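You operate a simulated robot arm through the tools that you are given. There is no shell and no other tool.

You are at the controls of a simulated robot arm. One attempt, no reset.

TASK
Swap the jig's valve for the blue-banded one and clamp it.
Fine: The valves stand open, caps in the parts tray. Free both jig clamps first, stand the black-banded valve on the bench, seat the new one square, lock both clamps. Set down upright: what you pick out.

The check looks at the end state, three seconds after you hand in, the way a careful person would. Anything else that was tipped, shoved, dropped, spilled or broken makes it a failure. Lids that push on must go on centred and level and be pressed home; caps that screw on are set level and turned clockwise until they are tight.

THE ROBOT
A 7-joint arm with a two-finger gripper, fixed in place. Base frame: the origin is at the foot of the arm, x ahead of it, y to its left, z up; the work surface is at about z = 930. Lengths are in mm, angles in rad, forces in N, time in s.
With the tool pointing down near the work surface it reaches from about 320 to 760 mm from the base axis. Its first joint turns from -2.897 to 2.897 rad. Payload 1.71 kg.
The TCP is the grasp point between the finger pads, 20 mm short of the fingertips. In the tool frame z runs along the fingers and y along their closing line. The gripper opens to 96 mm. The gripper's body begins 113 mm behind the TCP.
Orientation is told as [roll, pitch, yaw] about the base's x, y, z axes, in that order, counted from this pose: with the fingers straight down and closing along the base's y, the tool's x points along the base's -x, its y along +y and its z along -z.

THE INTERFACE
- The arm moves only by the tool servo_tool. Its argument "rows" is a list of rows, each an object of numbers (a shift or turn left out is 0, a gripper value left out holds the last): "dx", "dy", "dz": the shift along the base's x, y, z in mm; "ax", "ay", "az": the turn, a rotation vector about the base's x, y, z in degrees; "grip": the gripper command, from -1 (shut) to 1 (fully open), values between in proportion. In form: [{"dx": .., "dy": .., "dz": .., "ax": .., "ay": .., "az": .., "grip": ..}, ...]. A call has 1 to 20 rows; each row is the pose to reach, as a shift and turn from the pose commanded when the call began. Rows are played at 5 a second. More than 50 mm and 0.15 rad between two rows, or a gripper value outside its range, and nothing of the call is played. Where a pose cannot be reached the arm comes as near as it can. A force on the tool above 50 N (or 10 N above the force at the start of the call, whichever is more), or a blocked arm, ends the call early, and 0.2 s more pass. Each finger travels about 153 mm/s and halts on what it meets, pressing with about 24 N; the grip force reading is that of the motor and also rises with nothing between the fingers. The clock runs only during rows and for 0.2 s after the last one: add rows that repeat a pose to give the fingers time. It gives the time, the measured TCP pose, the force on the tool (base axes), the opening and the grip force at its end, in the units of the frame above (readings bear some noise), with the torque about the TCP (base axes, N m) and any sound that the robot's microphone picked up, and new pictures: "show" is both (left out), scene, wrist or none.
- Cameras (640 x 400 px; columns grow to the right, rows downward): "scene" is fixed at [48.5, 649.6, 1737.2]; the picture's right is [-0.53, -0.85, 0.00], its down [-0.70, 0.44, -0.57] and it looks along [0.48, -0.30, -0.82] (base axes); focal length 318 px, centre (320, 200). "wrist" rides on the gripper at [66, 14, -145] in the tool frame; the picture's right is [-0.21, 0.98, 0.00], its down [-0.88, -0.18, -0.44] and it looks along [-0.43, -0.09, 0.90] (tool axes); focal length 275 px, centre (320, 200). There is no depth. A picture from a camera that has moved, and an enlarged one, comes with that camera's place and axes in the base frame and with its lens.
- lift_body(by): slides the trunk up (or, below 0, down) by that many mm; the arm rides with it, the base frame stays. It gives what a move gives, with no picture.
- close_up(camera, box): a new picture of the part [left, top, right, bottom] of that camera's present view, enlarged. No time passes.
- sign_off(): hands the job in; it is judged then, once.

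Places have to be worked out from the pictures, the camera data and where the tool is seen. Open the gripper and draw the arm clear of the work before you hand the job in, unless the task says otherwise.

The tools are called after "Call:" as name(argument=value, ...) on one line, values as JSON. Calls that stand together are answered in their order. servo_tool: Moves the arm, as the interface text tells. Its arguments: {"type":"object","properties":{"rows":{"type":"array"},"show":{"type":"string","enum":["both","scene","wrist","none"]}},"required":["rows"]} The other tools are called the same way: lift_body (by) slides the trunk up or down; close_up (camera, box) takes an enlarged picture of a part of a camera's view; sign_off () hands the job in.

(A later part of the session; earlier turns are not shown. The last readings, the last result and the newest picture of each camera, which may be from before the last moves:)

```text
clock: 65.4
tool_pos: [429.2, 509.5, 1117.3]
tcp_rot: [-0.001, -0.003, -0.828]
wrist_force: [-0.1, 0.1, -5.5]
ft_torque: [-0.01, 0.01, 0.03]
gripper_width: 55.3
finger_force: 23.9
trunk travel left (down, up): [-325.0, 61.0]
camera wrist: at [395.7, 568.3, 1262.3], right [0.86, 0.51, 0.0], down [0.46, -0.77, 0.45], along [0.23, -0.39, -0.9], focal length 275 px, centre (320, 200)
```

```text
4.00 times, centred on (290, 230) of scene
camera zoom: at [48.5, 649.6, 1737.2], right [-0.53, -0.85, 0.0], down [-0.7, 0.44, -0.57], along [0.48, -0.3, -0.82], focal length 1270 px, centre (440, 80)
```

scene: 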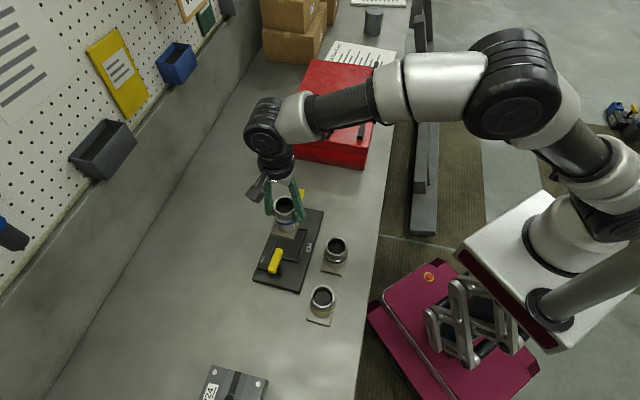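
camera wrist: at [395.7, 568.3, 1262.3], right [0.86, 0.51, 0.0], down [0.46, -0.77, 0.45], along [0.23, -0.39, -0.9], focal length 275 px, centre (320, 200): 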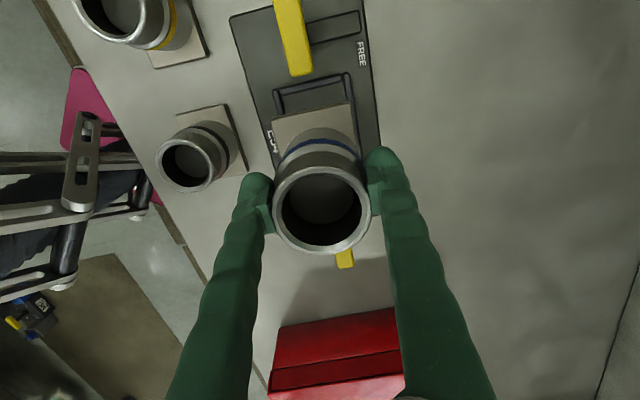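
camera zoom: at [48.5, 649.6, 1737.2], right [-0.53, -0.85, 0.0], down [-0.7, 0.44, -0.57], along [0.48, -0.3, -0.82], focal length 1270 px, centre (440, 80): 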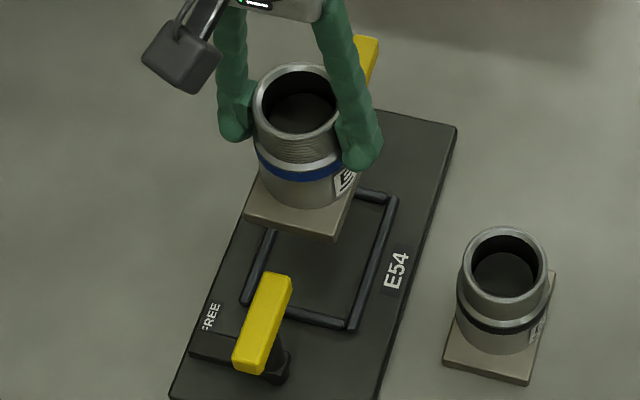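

Over the nest. I lower to the same height at which I photographed the black valve 25 mm up, to compare the alignment.

Call:
servo_tool(rows=[{"dz": -20}, {"dz": -40}, {"dz": -58}, {"dz": -70.5}, {"dz": -70.5}], show="none")

Call:
close_up(camera="wrist", box=[220, 60, 420, 270])

Call:
close_up(camera="scene", box=[265, 195, 315, 265])

```text
clock: 66.6
tool_pos: [429.1, 508.6, 1048.1]
tcp_rot: [-0.001, 0.0, -0.83]
wrist_force: [0.3, -0.5, -5.5]
ft_torque: [0.05, 0.02, 0.01]
gripper_width: 55.4
finger_force: 24.3
trunk travel left (down, up): [-325.0, 61.0]
```

```text
1.90 times, centred on (320, 165) of wrist
camera zoom: at [395.7, 567.5, 1192.6], right [0.86, 0.51, 0.0], down [0.46, -0.77, 0.45], along [0.23, -0.38, -0.9], focal length 524 px, centre (320, 267)
```

zoom: 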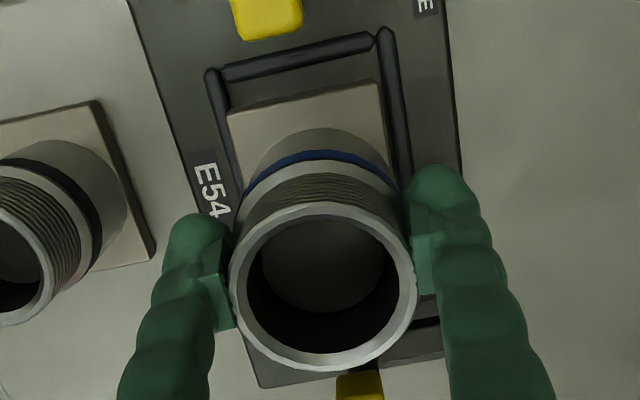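

```text
5.71 times, centred on (290, 230) of scene
camera zoom: at [48.5, 649.6, 1737.2], right [-0.53, -0.85, 0.0], down [-0.7, 0.44, -0.57], along [0.48, -0.3, -0.82], focal length 1815 px, centre (491, 29)
```

zoom: 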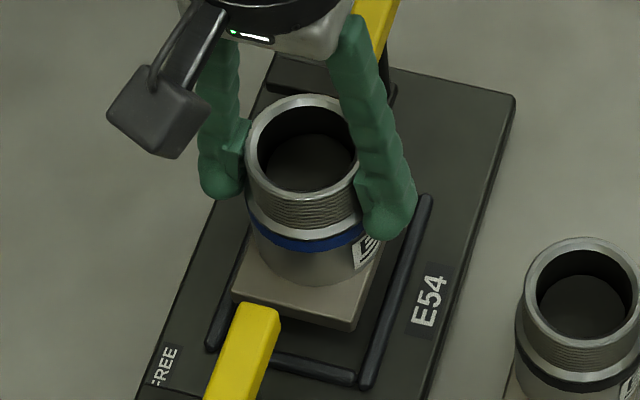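

Nearly the same picture as with the black one. I zoom in on the base edge against the nest rods to judge the gaps.

Call:
close_up(camera="wrist", box=[275, 65, 375, 130])

Call:
close_up(camera="scene", box=[278, 230, 303, 265])

```text
6.15 times, centred on (325, 98) of wrist
camera zoom: at [395.7, 567.5, 1192.6], right [0.86, 0.51, 0.0], down [0.46, -0.77, 0.45], along [0.23, -0.38, -0.9], focal length 1694 px, centre (289, 831)
```

zoom: 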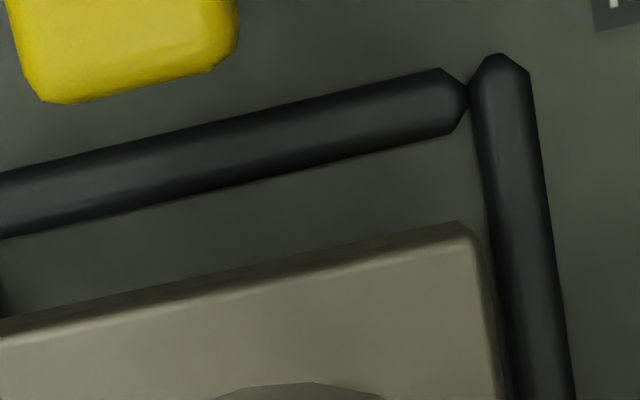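

```text
11.43 times, centred on (290, 248) of scene
camera zoom: at [48.5, 649.6, 1737.2], right [-0.53, -0.85, 0.0], down [-0.7, 0.44, -0.57], along [0.48, -0.3, -0.82], focal length 3630 px, centre (657, -343)
```

zoom: 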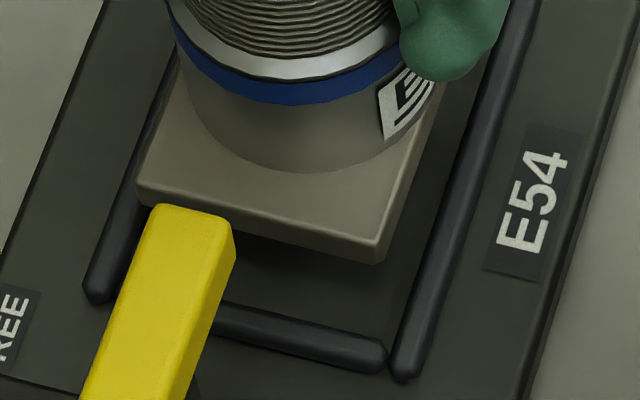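

I take one more zoom on the left side of the nest to measure both gaps.

Call:
close_up(camera="wrist", box=[255, 85, 315, 145])

Call:
close_up(camera="wrist", box=[330, 85, 390, 145])

```text
6.67 times, centred on (285, 115) of wrist
camera zoom: at [395.7, 567.5, 1192.6], right [0.86, 0.51, 0.0], down [0.46, -0.77, 0.45], along [0.23, -0.38, -0.9], focal length 1835 px, centre (553, 767)
```

zoom: 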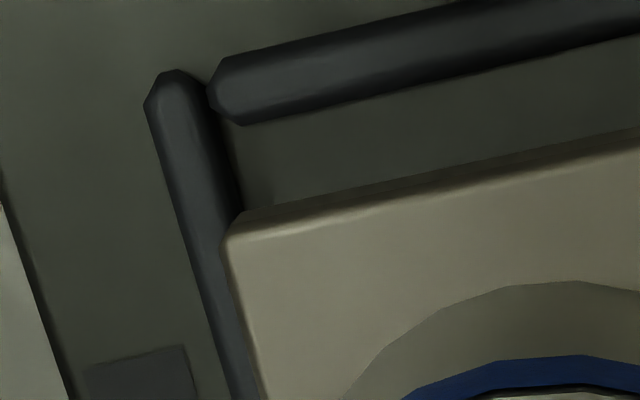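

```text
6.67 times, centred on (360, 115) of wrist
camera zoom: at [395.7, 567.5, 1192.6], right [0.86, 0.51, 0.0], down [0.46, -0.77, 0.45], along [0.23, -0.38, -0.9], focal length 1835 px, centre (53, 767)
```

zoom: 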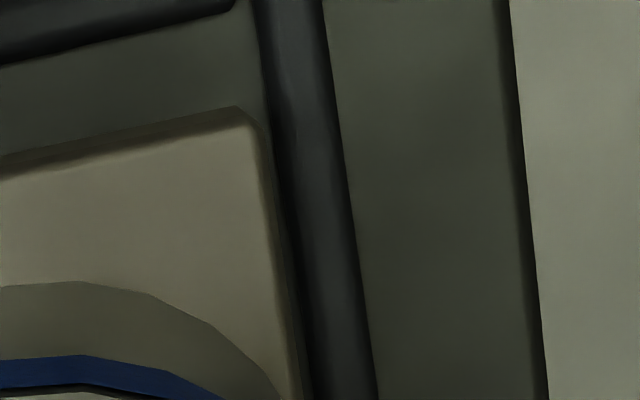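

Measured gaps: base centre w≈661.9 versus nest 662.1, lengthwise within ~1 mm, and the angle matches. I lower straight down to just above the expected seat.

Call:
servo_tool(rows=[{"dz": -6}, {"dz": -12}, {"dz": -17}, {"dz": -21}, {"dz": -24}, {"dz": -24}], show="none")

Call:
close_up(camera="wrist", box=[220, 60, 420, 270])

Call:
close_up(camera="scene", box=[265, 205, 315, 265])

```text
clock: 68.0
tool_pos: [429.9, 510.4, 1024.7]
tcp_rot: [-0.002, -0.002, -0.829]
wrist_force: [-0.3, -0.2, -5.8]
ft_torque: [0.01, 0.02, 0.02]
gripper_width: 55.3
finger_force: 24.3
trunk travel left (down, up): [-325.0, 61.0]
```

```text
1.90 times, centred on (320, 165) of wrist
camera zoom: at [395.7, 568.4, 1169.0], right [0.86, 0.51, 0.0], down [0.46, -0.77, 0.45], along [0.23, -0.39, -0.9], focal length 524 px, centre (320, 267)
```

zoom: 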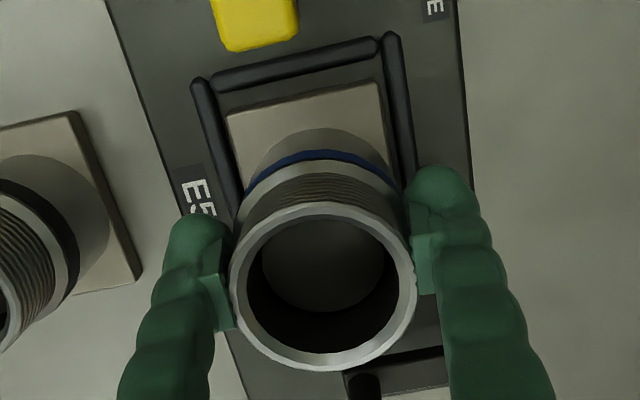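

```text
6.67 times, centred on (290, 235) of scene
camera zoom: at [48.5, 649.6, 1737.2], right [-0.53, -0.85, 0.0], down [-0.7, 0.44, -0.57], along [0.48, -0.3, -0.82], focal length 2117 px, centre (520, -33)
```

zoom: 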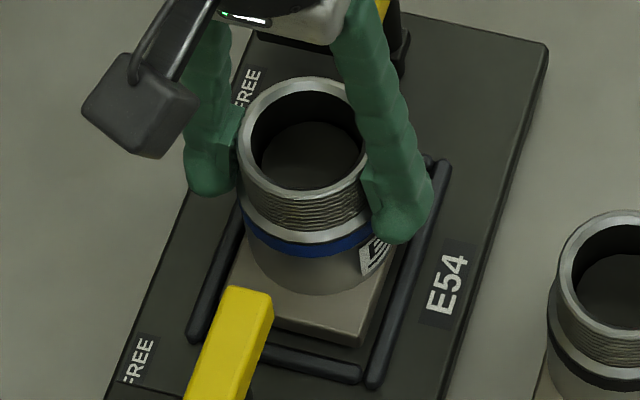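

Centred inside the rods. I go down in small steps until contact.

Call:
servo_tool(rows=[{"dz": -1}, {"dz": -2}, {"dz": -3}, {"dz": -3}], show="none")

```text
clock: 69.0
tool_pos: [429.8, 512.5, 1020.5]
tcp_rot: [-0.003, -0.002, -0.828]
wrist_force: [-0.4, 0.3, -5.6]
ft_torque: [0.0, 0.04, -0.02]
gripper_width: 55.4
finger_force: 24.5
trunk travel left (down, up): [-325.0, 61.0]
```

Call:
servo_tool(rows=[{"dz": -1}, {"dz": -2}, {"dz": -3}, {"dz": -3}], show="none")

```text
clock: 70.0
tool_pos: [429.5, 511.3, 1018.4]
tcp_rot: [0.0, 0.001, -0.83]
wrist_force: [-0.3, -0.9, 6.3]
ft_torque: [-0.41, 0.16, -0.04]
gripper_width: 55.2
finger_force: 24.6
trunk travel left (down, up): [-325.0, 61.0]
```

Contact (+6 N) at TCP z≈1018, which matches the expected seat. I check the pictures before releasing.

Call:
close_up(camera="wrist", box=[255, 65, 395, 150])

Call:
close_up(camera="scene", box=[270, 225, 310, 265])

```text
4.57 times, centred on (325, 108) of wrist
camera zoom: at [395.1, 568.9, 1164.4], right [0.86, 0.51, 0.0], down [0.46, -0.77, 0.45], along [0.23, -0.38, -0.9], focal length 1258 px, centre (297, 623)
```

zoom: 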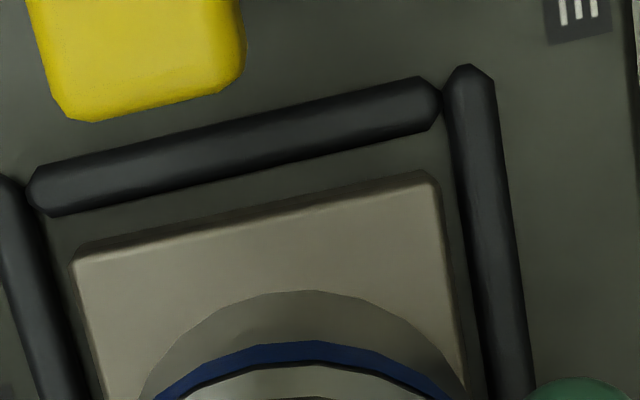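

```text
10.00 times, centred on (290, 245) of scene
camera zoom: at [48.5, 649.6, 1737.2], right [-0.53, -0.85, 0.0], down [-0.7, 0.44, -0.57], along [0.48, -0.3, -0.82], focal length 3176 px, centre (620, -250)
```

zoom: 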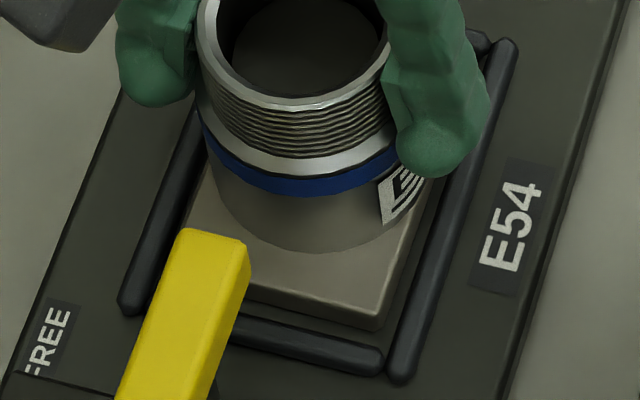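

Seated flat within the rods and square. Compared with the original valve it sits about 1.7 mm further along the long axis, so I lift 3 mm, shift that back to centre, and set it down again.

Call:
servo_tool(rows=[{"dz": 2}, {"dz": 4}, {"dz": 4, "dx": -1.15, "dy": 1.25}, {"dz": 4, "dx": -1.15, "dy": 1.25}, {"dz": 2, "dx": -1.15, "dy": 1.25}, {"dz": 1, "dx": -1.15, "dy": 1.25}, {"dz": 0, "dx": -1.15, "dy": 1.25}, {"dz": 0, "dx": -1.15, "dy": 1.25}], show="none")

Call:
close_up(camera="scene", box=[270, 225, 310, 265])

Call:
close_up(camera="wrist", box=[255, 65, 395, 150])

```text
clock: 71.8
tool_pos: [429.4, 512.1, 1018.5]
tcp_rot: [0.001, 0.0, -0.832]
wrist_force: [2.9, 2.6, 11.5]
ft_torque: [-0.36, 0.12, -0.04]
gripper_width: 55.5
finger_force: 24.1
trunk travel left (down, up): [-325.0, 61.0]
```

```text
10.00 times, centred on (290, 245) of scene
camera zoom: at [48.5, 649.6, 1737.2], right [-0.53, -0.85, 0.0], down [-0.7, 0.44, -0.57], along [0.48, -0.3, -0.82], focal length 3176 px, centre (620, -250)
```

zoom: 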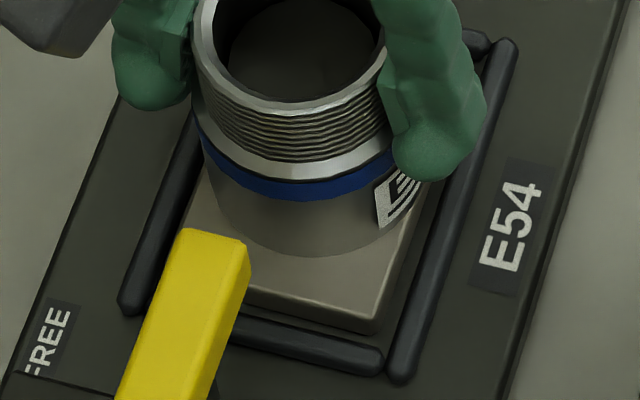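

```text
4.57 times, centred on (325, 108) of wrist
camera zoom: at [394.3, 570.1, 1164.5], right [0.86, 0.51, 0.0], down [0.45, -0.77, 0.44], along [0.23, -0.38, -0.9], focal length 1258 px, centre (297, 623)
```

zoom: 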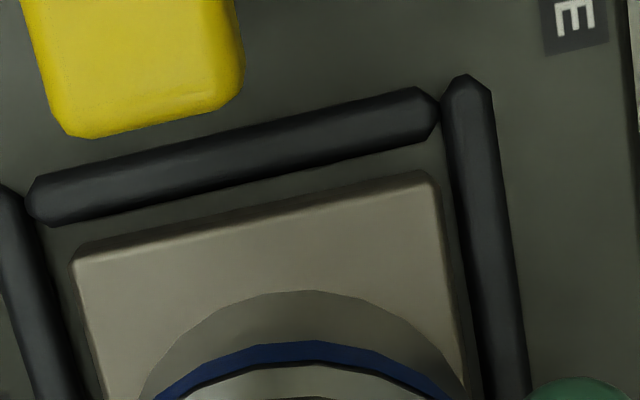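

Now it sits just like the original did. I ease the downward push and open the fingers slowly.

Call:
servo_tool(rows=[{"dz": 1}, {"dz": 1.5}, {"dz": 1.5, "grip": 0.19}, {"dz": 1.5, "grip": 0.22}, {"dz": 1.5, "grip": 0.3}, {"dz": 1.5, "grip": 0.5}, {"dz": 1.5, "grip": 0.8}, {"dz": 1.5, "grip": 1}, {"dz": 1.5, "grip": 1}], show="none")

Call:
servo_tool(rows=[{"dz": 15}, {"dz": 40}, {"dz": 80}, {"dz": 120}, {"dz": 120}], show="wrist")

Call:
close_up(camera="wrist", box=[220, 60, 420, 260])

Call:
close_up(camera="scene", box=[245, 190, 335, 300])

```text
clock: 73.8
tool_pos: [428.8, 510.7, 1019.3]
tcp_rot: [-0.001, -0.001, -0.83]
wrist_force: [-0.9, -0.4, -0.2]
ft_torque: [-0.02, 0.01, -0.02]
gripper_width: 96.0
finger_force: 0.1
trunk travel left (down, up): [-325.0, 61.0]
```

```text
clock: 75.0
tool_pos: [432.0, 513.2, 1138.4]
tcp_rot: [-0.002, -0.002, -0.829]
wrist_force: [0.2, 0.1, 0.2]
ft_torque: [-0.03, -0.01, -0.02]
gripper_width: 96.1
finger_force: 0.0
trunk travel left (down, up): [-325.0, 61.0]
camera wrist: at [397.5, 571.7, 1283.6], right [0.86, 0.51, 0.0], down [0.46, -0.77, 0.45], along [0.23, -0.39, -0.9], focal length 275 px, centre (320, 200)
```

wrist: 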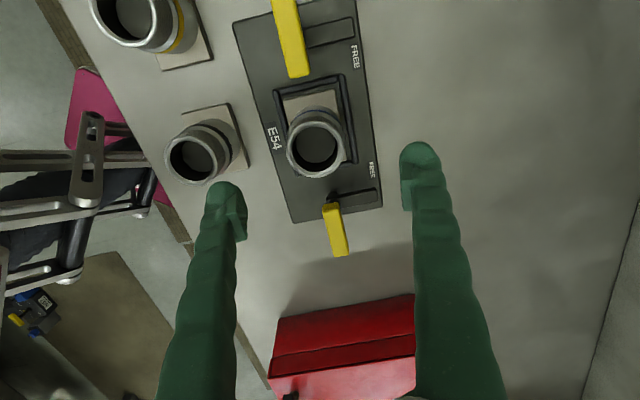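

```text
2.00 times, centred on (320, 160) of wrist
camera zoom: at [397.5, 571.7, 1283.6], right [0.86, 0.51, 0.0], down [0.46, -0.77, 0.45], along [0.23, -0.39, -0.9], focal length 551 px, centre (320, 280)
```

zoom: 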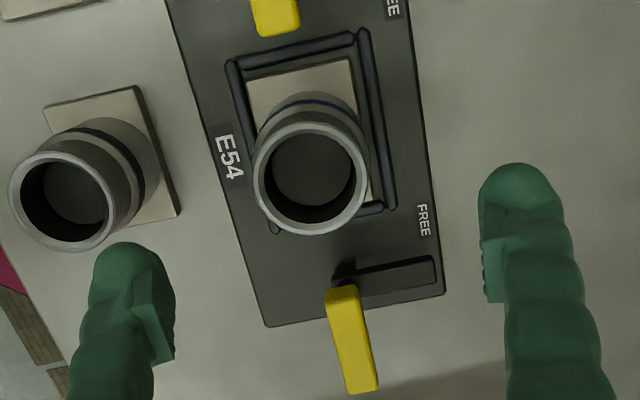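

```text
3.64 times, centred on (290, 245) of scene
camera zoom: at [48.5, 649.6, 1737.2], right [-0.53, -0.85, 0.0], down [-0.7, 0.44, -0.57], along [0.48, -0.3, -0.82], focal length 1155 px, centre (429, 36)
```

zoom: 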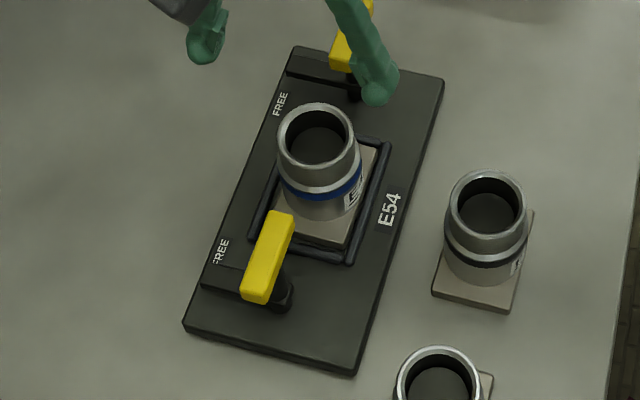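

The blue valve stands level and centred in the nest. Now to lock: I go back over clamp B's pivot (492.8, 442.2) with a narrower opening.

Call:
servo_tool(rows=[{"dz": 20}, {"dz": 20, "dx": 20, "dy": -22, "az": 0.4}, {"dz": 20, "dx": 42, "dy": -46, "az": 0.9, "grip": 0.2}, {"dz": 20, "dx": 63.8, "dy": -69.8, "az": 0.9, "grip": 0.1}, {"dz": 20, "dx": 63.8, "dy": -69.8, "az": 0.9, "grip": 0}, {"dz": 20, "dx": 63.8, "dy": -69.8, "az": 0.9, "grip": 0}], show="wrist")

Call:
close_up(camera="wrist", box=[230, 60, 410, 240])

```text
clock: 76.4
tool_pos: [493.9, 442.5, 1160.6]
tcp_rot: [-0.002, 0.0, -0.815]
wrist_force: [0.7, 0.4, -0.1]
ft_torque: [0.02, 0.03, 0.01]
gripper_width: 48.0
finger_force: 0.0
trunk travel left (down, up): [-325.0, 61.0]
camera wrist: at [458.4, 499.4, 1306.0], right [0.85, 0.52, 0.0], down [0.47, -0.76, 0.45], along [0.23, -0.38, -0.9], focal length 275 px, centre (320, 200)
```

wrist: 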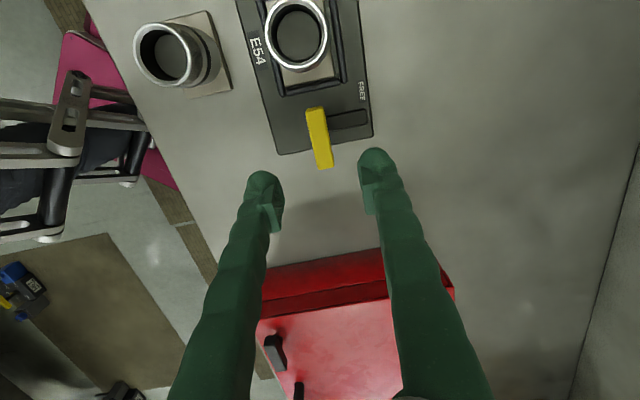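

```text
2.22 times, centred on (320, 150) of wrist
camera zoom: at [458.4, 499.4, 1306.0], right [0.85, 0.52, 0.0], down [0.47, -0.76, 0.45], along [0.23, -0.38, -0.9], focal length 612 px, centre (320, 311)
```

zoom: 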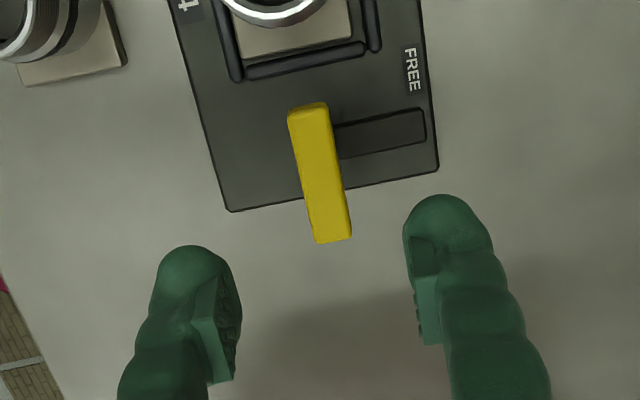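

The bar centre computes to (493, 443), right under the tool. I descend to z≈1026 and grip it.

Call:
servo_tool(rows=[{"dz": -30}, {"dz": -60}, {"dz": -90}, {"dz": -115}, {"dz": -134}, {"dz": -134}], show="wrist")

```text
clock: 77.8
tool_pos: [493.9, 441.1, 1026.5]
tcp_rot: [-0.003, -0.002, -0.815]
wrist_force: [-0.1, -0.4, -0.8]
ft_torque: [0.01, 0.0, -0.01]
gripper_width: 48.1
finger_force: 0.0
trunk travel left (down, up): [-325.0, 61.0]
camera wrist: at [458.0, 498.1, 1171.6], right [0.85, 0.52, 0.0], down [0.47, -0.76, 0.45], along [0.23, -0.38, -0.9], focal length 275 px, centre (320, 200)
```

wrist: 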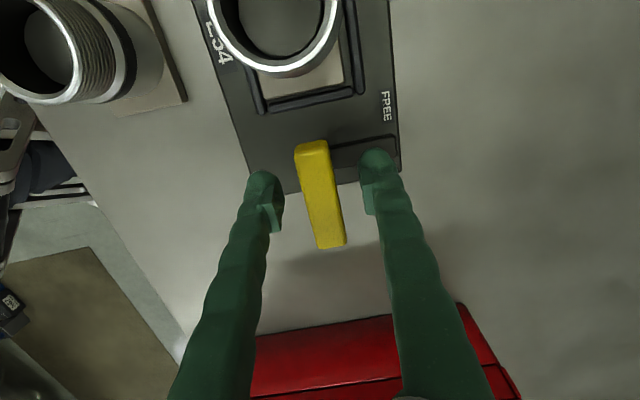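

Call:
servo_tool(rows=[{"grip": -0.3}, {"grip": -0.6}, {"grip": -1}, {"grip": -1}, {"grip": -1}], show="none")

Call:
servo_tool(rows=[{"az": 4}, {"az": 8}, {"az": 12}, {"az": 16}, {"az": 20}, {"az": 24}, {"az": 24}], show="wrist")

```text
clock: 79.0
tool_pos: [495.7, 442.0, 1025.7]
tcp_rot: [0.0, -0.002, -0.816]
wrist_force: [6.3, 5.8, 0.8]
ft_torque: [0.06, -0.06, -0.01]
gripper_width: 14.0
finger_force: 24.1
trunk travel left (down, up): [-325.0, 61.0]
```

```text
clock: 80.6
tool_pos: [494.6, 440.3, 1025.4]
tcp_rot: [0.001, -0.001, -0.395]
wrist_force: [13.6, 4.4, 18.7]
ft_torque: [0.04, -0.12, 0.03]
gripper_width: 13.9
finger_force: 24.0
trunk travel left (down, up): [-325.0, 61.0]
camera wrist: at [438.2, 479.6, 1171.6], right [0.57, 0.82, 0.0], down [0.74, -0.51, 0.45], along [0.37, -0.25, -0.89], focal length 275 px, centre (320, 200)
```

wrist: 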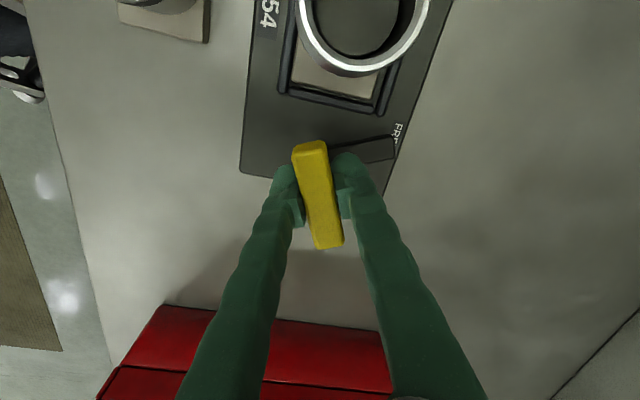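

The bar rises a little mid-swing (force +19 N up). I ease the tool up and sideways.

Call:
servo_tool(rows=[{"dz": 1, "dx": 1, "dy": 0.5}, {"dz": 1.8, "dx": 2, "dy": 0.8}, {"dz": 1.8, "dx": 2, "dy": 0.8}], show="none")

```text
clock: 81.4
tool_pos: [493.9, 442.0, 1026.5]
tcp_rot: [-0.002, 0.0, -0.396]
wrist_force: [7.6, 2.2, 11.4]
ft_torque: [0.02, -0.14, 0.02]
gripper_width: 14.2
finger_force: 24.4
trunk travel left (down, up): [-325.0, 61.0]
```

Call:
servo_tool(rows=[{"dz": 1, "dx": 1, "dy": 0.4}, {"dz": 2, "dx": 2, "dy": 0.4}, {"dz": 2.3, "dx": 2, "dy": 0.4}, {"dz": 2.3, "dx": 2, "dy": 0.4}], show="none")

```text
clock: 82.4
tool_pos: [494.7, 441.3, 1025.6]
tcp_rot: [-0.006, 0.005, -0.394]
wrist_force: [-4.8, -6.2, 0.0]
ft_torque: [0.19, 0.34, 0.02]
gripper_width: 14.0
finger_force: 23.5
trunk travel left (down, up): [-325.0, 61.0]
```

Relieved. I continue counter-clockwise another 20°.

Call:
servo_tool(rows=[{"az": 4, "dx": -1, "dy": -1.2}, {"az": 8, "dx": -1, "dy": -1.2}, {"az": 12, "dx": -1, "dy": -1.2}, {"az": 16, "dx": -1, "dy": -1.2}, {"az": 20, "dx": -1, "dy": -1.2}, {"az": 20, "dx": -1, "dy": -1.2}], show="none")

```text
clock: 83.8
tool_pos: [495.8, 443.6, 1029.1]
tcp_rot: [-0.005, -0.001, -0.045]
wrist_force: [-3.1, 1.6, 0.4]
ft_torque: [0.02, 0.06, 0.01]
gripper_width: 14.2
finger_force: 24.3
trunk travel left (down, up): [-325.0, 61.0]
```

Call:
servo_tool(rows=[{"az": 4}, {"az": 8}, {"az": 12}, {"az": 16}, {"az": 16}], show="wrist")

Call:
close_up(camera="wrist", box=[240, 80, 440, 260])

Call:
close_up(camera="scene", box=[245, 180, 335, 280])

```text
clock: 85.0
tool_pos: [496.2, 442.2, 1030.4]
tcp_rot: [0.002, 0.0, 0.234]
wrist_force: [-6.0, 0.6, -0.1]
ft_torque: [-0.12, 0.5, 0.03]
gripper_width: 14.3
finger_force: 24.3
trunk travel left (down, up): [-325.0, 61.0]
camera wrist: at [428.1, 440.9, 1174.3], right [-0.03, 1.0, 0.0], down [0.9, 0.02, 0.45], along [0.45, 0.01, -0.9], focal length 275 px, centre (320, 200)
```

wrist: 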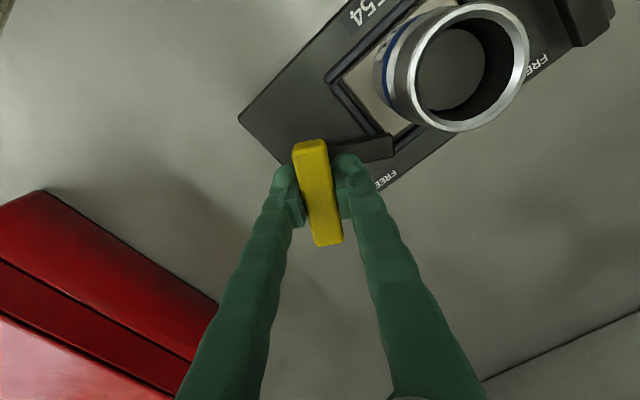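

```text
2.22 times, centred on (340, 170) of wrist
camera zoom: at [428.1, 440.9, 1174.3], right [-0.03, 1.0, 0.0], down [0.9, 0.02, 0.45], along [0.45, 0.01, -0.9], focal length 612 px, centre (276, 267)
```

zoom: 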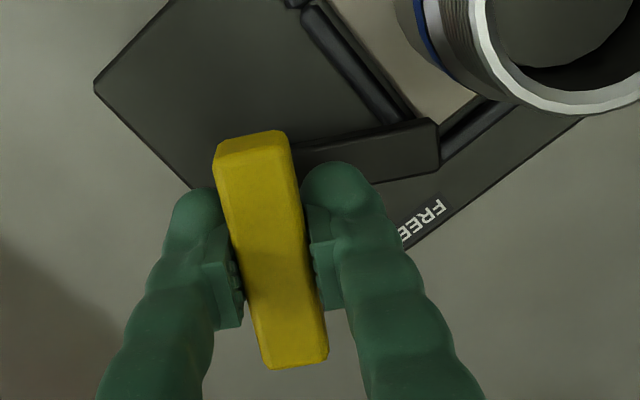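

```text
4.00 times, centred on (290, 230) of scene
camera zoom: at [48.5, 649.6, 1737.2], right [-0.53, -0.85, 0.0], down [-0.7, 0.44, -0.57], along [0.48, -0.3, -0.82], focal length 1270 px, centre (440, 80)
```

zoom: 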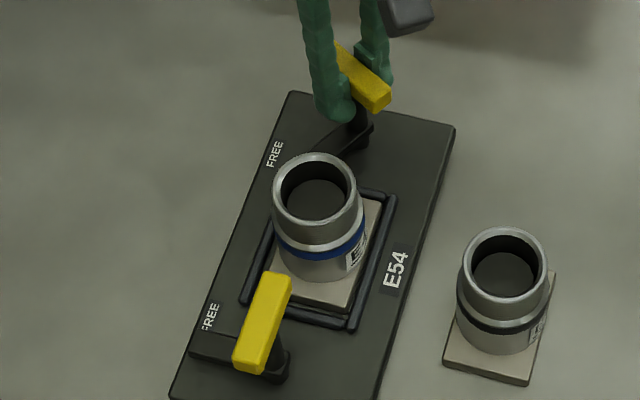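

The arm is coming over the nest edge, 28° to go. I ease a little and continue 14°.

Call:
servo_tool(rows=[{"az": 3.5, "dx": -1}, {"az": 7, "dx": -1.2}, {"az": 10.5, "dx": -1.2}, {"az": 14, "dx": -1.2}, {"az": 14, "dx": -1.2}], show="none")

```text
clock: 86.2
tool_pos: [495.0, 442.1, 1029.3]
tcp_rot: [0.0, -0.003, 0.477]
wrist_force: [2.3, 6.4, 3.7]
ft_torque: [0.04, 0.09, 0.01]
gripper_width: 14.5
finger_force: 24.4
trunk travel left (down, up): [-325.0, 61.0]
```

Call:
servo_tool(rows=[{"az": 3.5, "dx": 0.4, "dy": 0.8}, {"az": 7, "dx": 0.5, "dy": 1.2}, {"az": 10.5, "dx": 0.5, "dy": 1.2}, {"az": 14, "dx": 0.5, "dy": 1.2}, {"az": 14, "dx": 0.5, "dy": 1.2}], show="wrist")

Call:
close_up(camera="wrist", box=[240, 80, 440, 260])

Call:
close_up(camera="scene", box=[255, 180, 335, 270])

```text
clock: 87.4
tool_pos: [495.3, 444.4, 1029.4]
tcp_rot: [0.002, -0.003, 0.721]
wrist_force: [6.3, 0.6, 9.8]
ft_torque: [-0.24, 0.22, 0.01]
gripper_width: 14.0
finger_force: 24.1
trunk travel left (down, up): [-325.0, 61.0]
camera wrist: at [436.4, 409.6, 1174.1], right [-0.49, 0.87, 0.0], down [0.78, 0.44, 0.45], along [0.39, 0.22, -0.89], focal length 275 px, centre (320, 200)
```

wrist: 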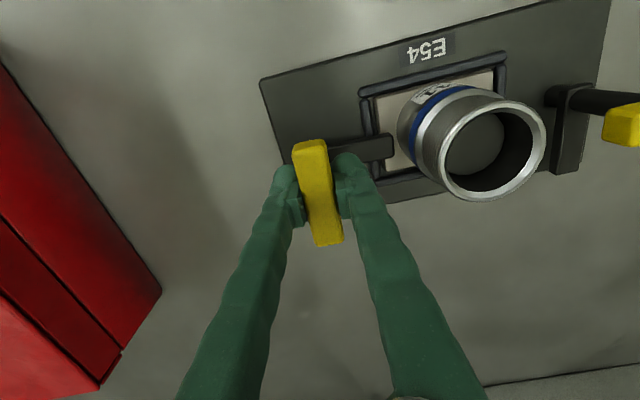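

```text
2.22 times, centred on (340, 170) of wrist
camera zoom: at [436.4, 409.6, 1174.1], right [-0.49, 0.87, 0.0], down [0.78, 0.44, 0.45], along [0.39, 0.22, -0.89], focal length 612 px, centre (276, 267)
```

zoom: 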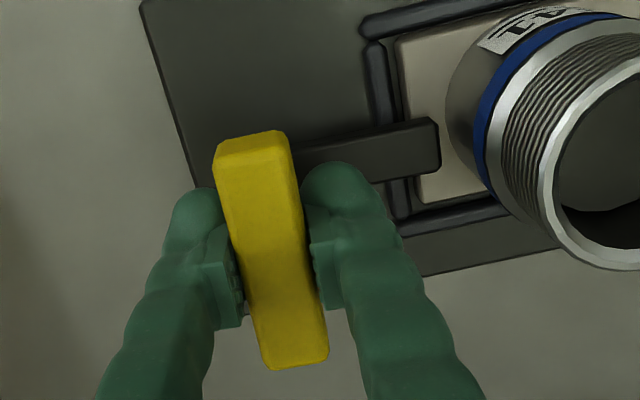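

```text
4.44 times, centred on (295, 225) of scene
camera zoom: at [48.5, 649.6, 1737.2], right [-0.53, -0.85, 0.0], down [-0.7, 0.44, -0.57], along [0.48, -0.3, -0.82], focal length 1412 px, centre (431, 89)
```

zoom: 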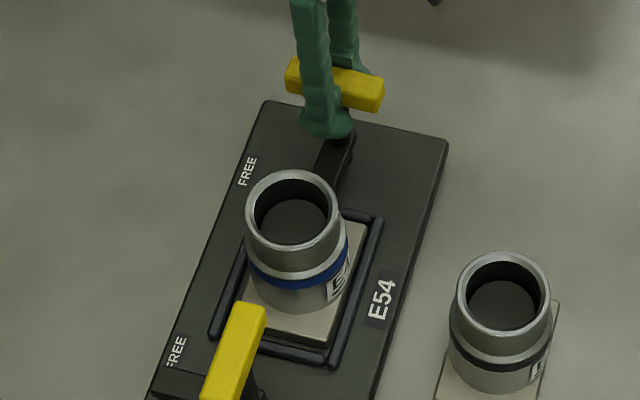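

The arm lies over the valve base again at the original angle, but no stop torque is felt. I feel a few degrees further for a stop.

Call:
servo_tool(rows=[{"az": 1.5, "dx": 0.5, "dz": 0.5}, {"az": 3, "dx": 1, "dz": 1}, {"az": 3, "dx": 1, "dz": 1}], show="none")

```text
clock: 88.2
tool_pos: [495.3, 443.0, 1028.9]
tcp_rot: [0.0, 0.002, 0.774]
wrist_force: [2.2, -2.5, 0.4]
ft_torque: [0.01, -0.02, -0.19]
gripper_width: 14.4
finger_force: 24.8
trunk travel left (down, up): [-325.0, 61.0]
```

A reacting torque of -0.19 N·m appears at yaw 0.774 – the stop. I press 2° further to make sure it is home.

Call:
servo_tool(rows=[{"az": 1}, {"az": 2}, {"az": 2}, {"az": 2}], show="none")

```text
clock: 89.2
tool_pos: [495.3, 442.3, 1029.4]
tcp_rot: [0.001, 0.0, 0.809]
wrist_force: [-1.0, -5.0, -0.4]
ft_torque: [0.06, -0.04, -0.33]
gripper_width: 14.5
finger_force: 23.8
trunk travel left (down, up): [-325.0, 61.0]
```

Torque grows against the stop, so clamp B is home. I release, rise and inspect.

Call:
servo_tool(rows=[{"az": -2}, {"az": -2, "grip": -0.5}, {"az": -2, "grip": -0.2}, {"az": -2, "grip": -0.1}, {"az": -2, "grip": 0, "dz": 25}, {"az": -2, "grip": 0, "dz": 65}, {"az": -2, "grip": 0, "dz": 110}, {"az": -2, "grip": 0, "dz": 110}], show="wrist")

Call:
close_up(camera="wrist", box=[260, 40, 460, 200])

Call:
close_up(camera="scene", box=[245, 190, 335, 300])

Call:
close_up(camera="scene", box=[275, 190, 325, 230])

```text
clock: 91.0
tool_pos: [497.3, 443.3, 1139.6]
tcp_rot: [0.0, 0.001, 0.775]
wrist_force: [1.2, 0.3, -0.7]
ft_torque: [0.04, 0.03, -0.01]
gripper_width: 48.2
finger_force: 0.0
trunk travel left (down, up): [-325.0, 61.0]
camera wrist: at [439.2, 408.1, 1284.9], right [-0.54, 0.84, 0.0], down [0.76, 0.48, 0.44], along [0.37, 0.24, -0.9], focal length 275 px, centre (320, 200)
```

wrist: 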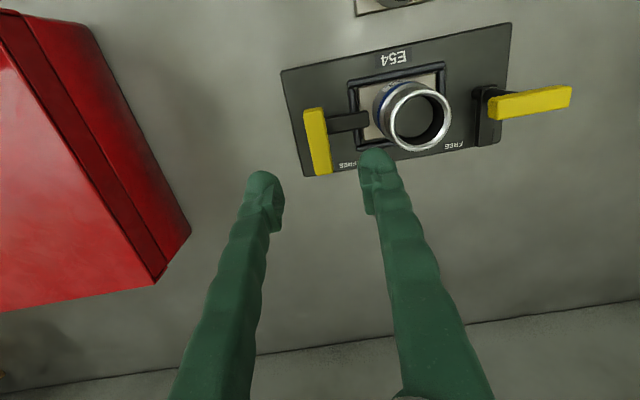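

```text
2.50 times, centred on (360, 120) of wrist
camera zoom: at [439.2, 408.1, 1284.9], right [-0.54, 0.84, 0.0], down [0.76, 0.48, 0.44], along [0.37, 0.24, -0.9], focal length 688 px, centre (220, 400)
```

zoom: 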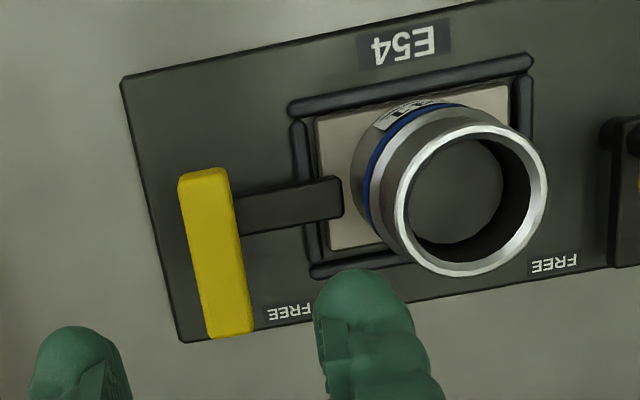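

```text
3.64 times, centred on (290, 245) of scene
camera zoom: at [48.5, 649.6, 1737.2], right [-0.53, -0.85, 0.0], down [-0.7, 0.44, -0.57], along [0.48, -0.3, -0.82], focal length 1155 px, centre (429, 36)
```

zoom: 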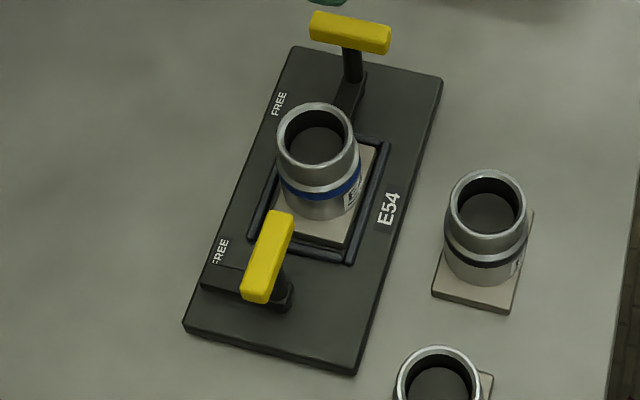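

```text
10.00 times, centred on (300, 210) of scene
camera zoom: at [48.5, 649.6, 1737.2], right [-0.53, -0.85, 0.0], down [-0.7, 0.44, -0.57], along [0.48, -0.3, -0.82], focal length 3176 px, centre (520, 100)
```

zoom: 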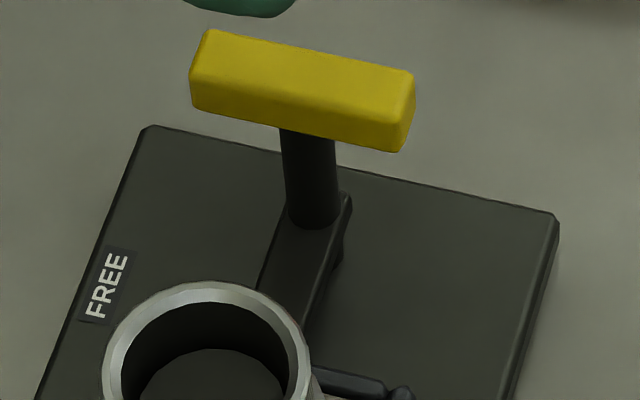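

Clamp B is back in its original locked posture with the arm on the base; the jig as a whole has hardly moved (<2 mm). Now I go to clamp A at (368, 577), turning to yaw 2.262.

Call:
servo_tool(rows=[{"dz": 10, "dx": -6, "dy": 6, "az": 7.1}, {"dz": 15, "dx": -16, "dy": 17, "az": 14.2}, {"dz": 15, "dx": -27, "dy": 28, "az": 21.3}, {"dz": 15, "dx": -38, "dy": 39, "az": 28.4}, {"dz": 15, "dx": -49, "dy": 51, "az": 35.5}, {"dz": 15, "dx": -60, "dy": 62, "az": 42.6}, {"dz": 15, "dx": -71, "dy": 74, "az": 49.7}, {"dz": 15, "dx": -83, "dy": 86, "az": 56.8}, {"dz": 15, "dx": -95, "dy": 98, "az": 63.9}, {"dz": 15, "dx": -106, "dy": 110, "az": 71}, {"dz": 15, "dx": -118, "dy": 122, "az": 78.1}, {"dz": 15, "dx": -128.5, "dy": 133.5, "az": 85.2}, {"dz": 15, "dx": -128.5, "dy": 133.5, "az": 85.2}, {"dz": 15, "dx": -128.5, "dy": 133.5, "az": 85.2}], show="wrist")

Call:
close_up(camera="wrist", box=[230, 60, 410, 240])

```text
clock: 94.0
tool_pos: [368.1, 575.9, 1155.6]
tcp_rot: [0.0, -0.004, 2.262]
wrist_force: [-1.2, 0.3, -0.6]
ft_torque: [-0.01, -0.04, 0.02]
gripper_width: 48.2
finger_force: 0.0
trunk travel left (down, up): [-325.0, 61.0]
camera wrist: at [398.8, 516.3, 1301.2], right [-0.89, -0.46, 0.0], down [-0.42, 0.79, 0.45], along [-0.21, 0.4, -0.89], focal length 275 px, centre (320, 200)
```

wrist: 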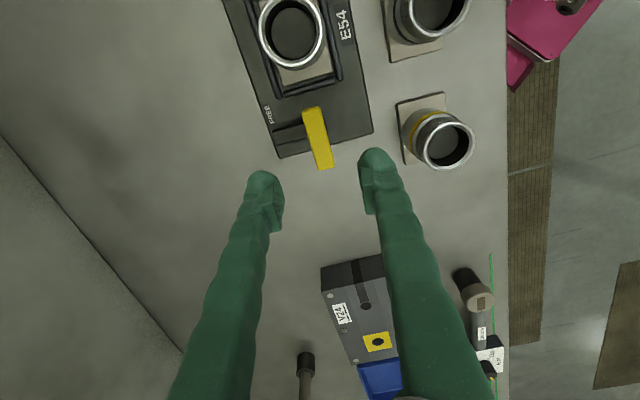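

```text
2.22 times, centred on (320, 150) of wrist
camera zoom: at [398.8, 516.3, 1301.2], right [-0.89, -0.46, 0.0], down [-0.42, 0.79, 0.45], along [-0.21, 0.4, -0.89], focal length 612 px, centre (320, 311)
```

zoom: 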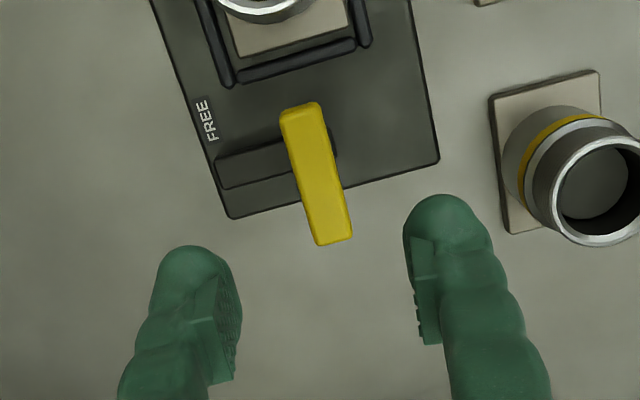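

The bar is nearly centred; I trim 0.8 mm, descend to z≈1026 and grip.

Call:
servo_tool(rows=[{"dz": -30, "dx": 0.6, "dy": 0.5}, {"dz": -60, "dx": 0.6, "dy": 0.5}, {"dz": -90, "dx": 0.6, "dy": 0.5}, {"dz": -112, "dx": 0.6, "dy": 0.5}, {"dz": -129, "dx": 0.6, "dy": 0.5}, {"dz": -129, "dx": 0.6, "dy": 0.5}], show="wrist")

```text
clock: 95.4
tool_pos: [368.8, 576.5, 1027.4]
tcp_rot: [0.0, -0.002, 2.26]
wrist_force: [0.6, -0.3, 0.0]
ft_torque: [-0.01, 0.0, 0.01]
gripper_width: 47.9
finger_force: 0.1
trunk travel left (down, up): [-325.0, 61.0]
camera wrist: at [399.3, 516.9, 1172.2], right [-0.89, -0.46, 0.0], down [-0.41, 0.79, 0.45], along [-0.21, 0.4, -0.89], focal length 275 px, centre (320, 200)
```

wrist: 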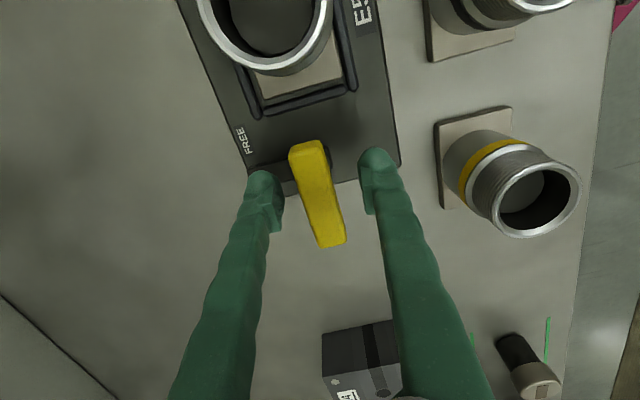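

The bar appears turned about 4° relative to the gripper; I align the yaw by +4° before closing.

Call:
servo_tool(rows=[{"az": 2}, {"az": 4}, {"az": 4}], show="wrist")

```text
clock: 96.2
tool_pos: [368.2, 576.6, 1026.5]
tcp_rot: [0.001, -0.004, 2.331]
wrist_force: [-0.6, 0.5, 0.4]
ft_torque: [0.0, 0.02, 0.01]
gripper_width: 47.8
finger_force: 0.2
trunk travel left (down, up): [-325.0, 61.0]
camera wrist: at [404.0, 519.4, 1171.4], right [-0.85, -0.53, 0.0], down [-0.47, 0.76, 0.45], along [-0.24, 0.38, -0.89], focal length 275 px, centre (320, 200)
```

wrist: 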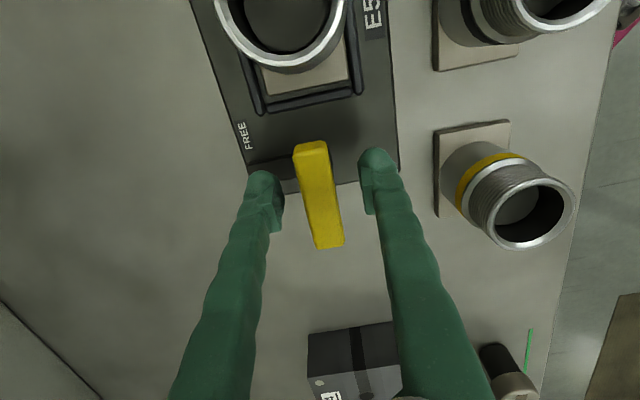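

Aligned. I close and turn clockwise the first 16°, with a small upward allowance.

Call:
servo_tool(rows=[{"grip": -0.3}, {"grip": -0.6}, {"grip": -1}, {"grip": -1}, {"grip": -1}], show="none")

Call:
servo_tool(rows=[{"az": -4, "dz": 0.3}, {"az": -8, "dz": 0.6}, {"az": -12, "dz": 1}, {"az": -16, "dz": 1.3}, {"az": -16, "dz": 1.3}], show="none")

```text
clock: 97.4
tool_pos: [368.0, 576.8, 1026.2]
tcp_rot: [0.0, -0.005, 2.331]
wrist_force: [-1.9, -2.3, -0.7]
ft_torque: [-0.06, 0.01, -0.05]
gripper_width: 14.2
finger_force: 24.0
trunk travel left (down, up): [-325.0, 61.0]
```

```text
clock: 98.6
tool_pos: [368.8, 575.8, 1025.7]
tcp_rot: [0.003, -0.002, 2.052]
wrist_force: [-0.5, -8.3, 0.0]
ft_torque: [-0.11, -0.06, 0.05]
gripper_width: 14.2
finger_force: 23.5
trunk travel left (down, up): [-325.0, 61.0]
```

Call:
servo_tool(rows=[{"az": -4, "dy": -0.8}, {"az": -8, "dy": -1.5}, {"az": -12, "dy": -1.8}, {"az": -16, "dy": -2}, {"az": -20, "dy": -2}, {"az": -20, "dy": -2}], show="none")

```text
clock: 100.0
tool_pos: [368.7, 576.1, 1027.4]
tcp_rot: [0.003, -0.003, 1.7]
wrist_force: [3.3, 1.8, 0.1]
ft_torque: [0.26, 0.0, 0.01]
gripper_width: 14.1
finger_force: 23.7
trunk travel left (down, up): [-325.0, 61.0]
```

Forces stay low. I continue another 20°.

Call:
servo_tool(rows=[{"az": -4, "dx": 0.5, "dy": 0.4}, {"az": -8, "dx": 0.7, "dy": 0.4}, {"az": -12, "dx": 0.7, "dy": 0.4}, {"az": -16, "dx": 0.7, "dy": 0.4}, {"az": -20, "dx": 0.7, "dy": 0.4}, {"az": -20, "dx": 0.7, "dy": 0.4}], show="none")

```text
clock: 101.4
tool_pos: [368.7, 576.9, 1026.2]
tcp_rot: [0.002, 0.0, 1.35]
wrist_force: [1.2, 2.0, 0.0]
ft_torque: [0.13, -0.01, -0.04]
gripper_width: 13.9
finger_force: 24.1
trunk travel left (down, up): [-325.0, 61.0]
```

Call:
servo_tool(rows=[{"az": -4}, {"az": -8}, {"az": -12}, {"az": -16}, {"az": -20}, {"az": -20}], show="wrist")

```text
clock: 102.8
tool_pos: [368.5, 577.1, 1026.6]
tcp_rot: [-0.001, 0.002, 1.004]
wrist_force: [-0.8, 1.0, 0.9]
ft_torque: [-0.04, 0.03, -0.07]
gripper_width: 14.0
finger_force: 23.3
trunk travel left (down, up): [-325.0, 61.0]
camera wrist: at [321.9, 528.8, 1172.5], right [-0.71, 0.7, 0.0], down [0.63, 0.64, 0.44], along [0.31, 0.32, -0.9], focal length 275 px, centre (320, 200)
```

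wrist: 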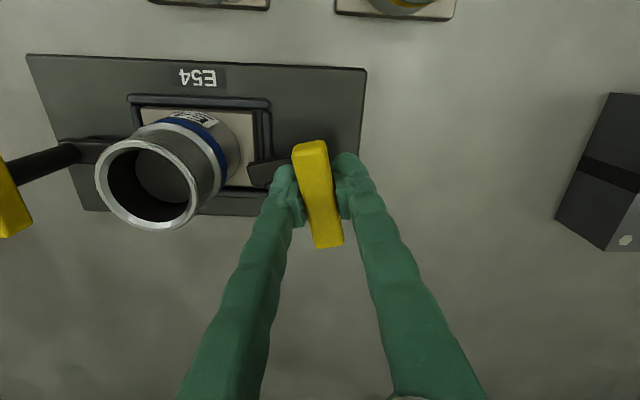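

About 15° to go. I turn 13° more and then feel for the stop.

Call:
servo_tool(rows=[{"az": -4}, {"az": -8}, {"az": -11}, {"az": -13}, {"az": -13}], show="none")

```text
clock: 104.0
tool_pos: [369.0, 576.7, 1027.3]
tcp_rot: [0.001, 0.0, 0.778]
wrist_force: [-1.9, 0.6, 0.1]
ft_torque: [0.15, -0.15, 0.02]
gripper_width: 14.1
finger_force: 24.1
trunk travel left (down, up): [-325.0, 61.0]
```

Call:
servo_tool(rows=[{"az": -1.5}, {"az": -3}, {"az": -3}], show="none")

```text
clock: 104.8
tool_pos: [369.5, 576.2, 1026.0]
tcp_rot: [-0.001, -0.002, 0.725]
wrist_force: [1.7, 6.9, -0.4]
ft_torque: [0.05, -0.03, 0.21]
gripper_width: 14.3
finger_force: 24.1
trunk travel left (down, up): [-325.0, 61.0]
```

A reacting torque of +0.21 N·m: the stop. I press 1.5° further to be sure it's home.

Call:
servo_tool(rows=[{"az": -0.8, "dx": 0.4, "dy": 1}, {"az": -1.6, "dx": 0.4, "dy": 1.2}, {"az": -1.6, "dx": 0.4, "dy": 1.2}], show="wrist")

Call:
close_up(camera="wrist", box=[200, 80, 400, 260])

```text
clock: 105.6
tool_pos: [369.1, 576.0, 1027.6]
tcp_rot: [0.0, 0.0, 0.697]
wrist_force: [-2.4, 0.3, -0.5]
ft_torque: [-0.29, 0.3, 0.38]
gripper_width: 14.4
finger_force: 23.6
trunk travel left (down, up): [-325.0, 61.0]
camera wrist: at [309.3, 544.8, 1172.8], right [-0.47, 0.88, 0.0], down [0.79, 0.42, 0.45], along [0.39, 0.21, -0.9], focal length 275 px, centre (320, 200)
```

wrist: 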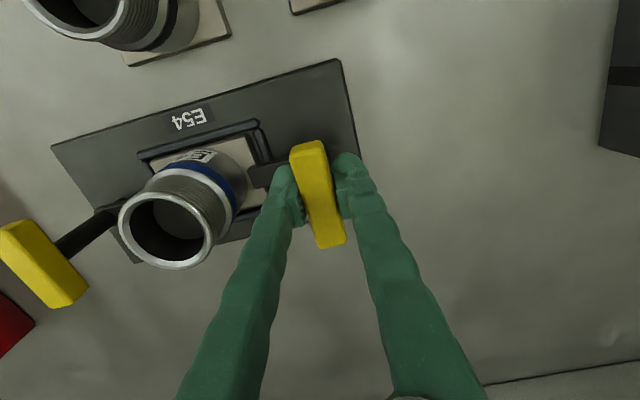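

```text
2.22 times, centred on (300, 170) of wrist
camera zoom: at [309.3, 544.8, 1172.8], right [-0.47, 0.88, 0.0], down [0.79, 0.42, 0.45], along [0.39, 0.21, -0.9], focal length 612 px, centre (364, 267)
```

zoom: 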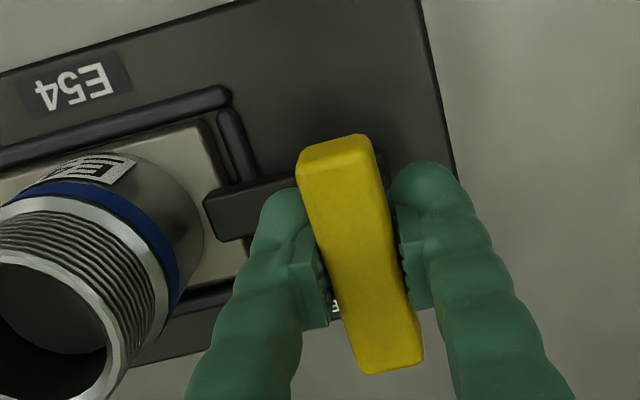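

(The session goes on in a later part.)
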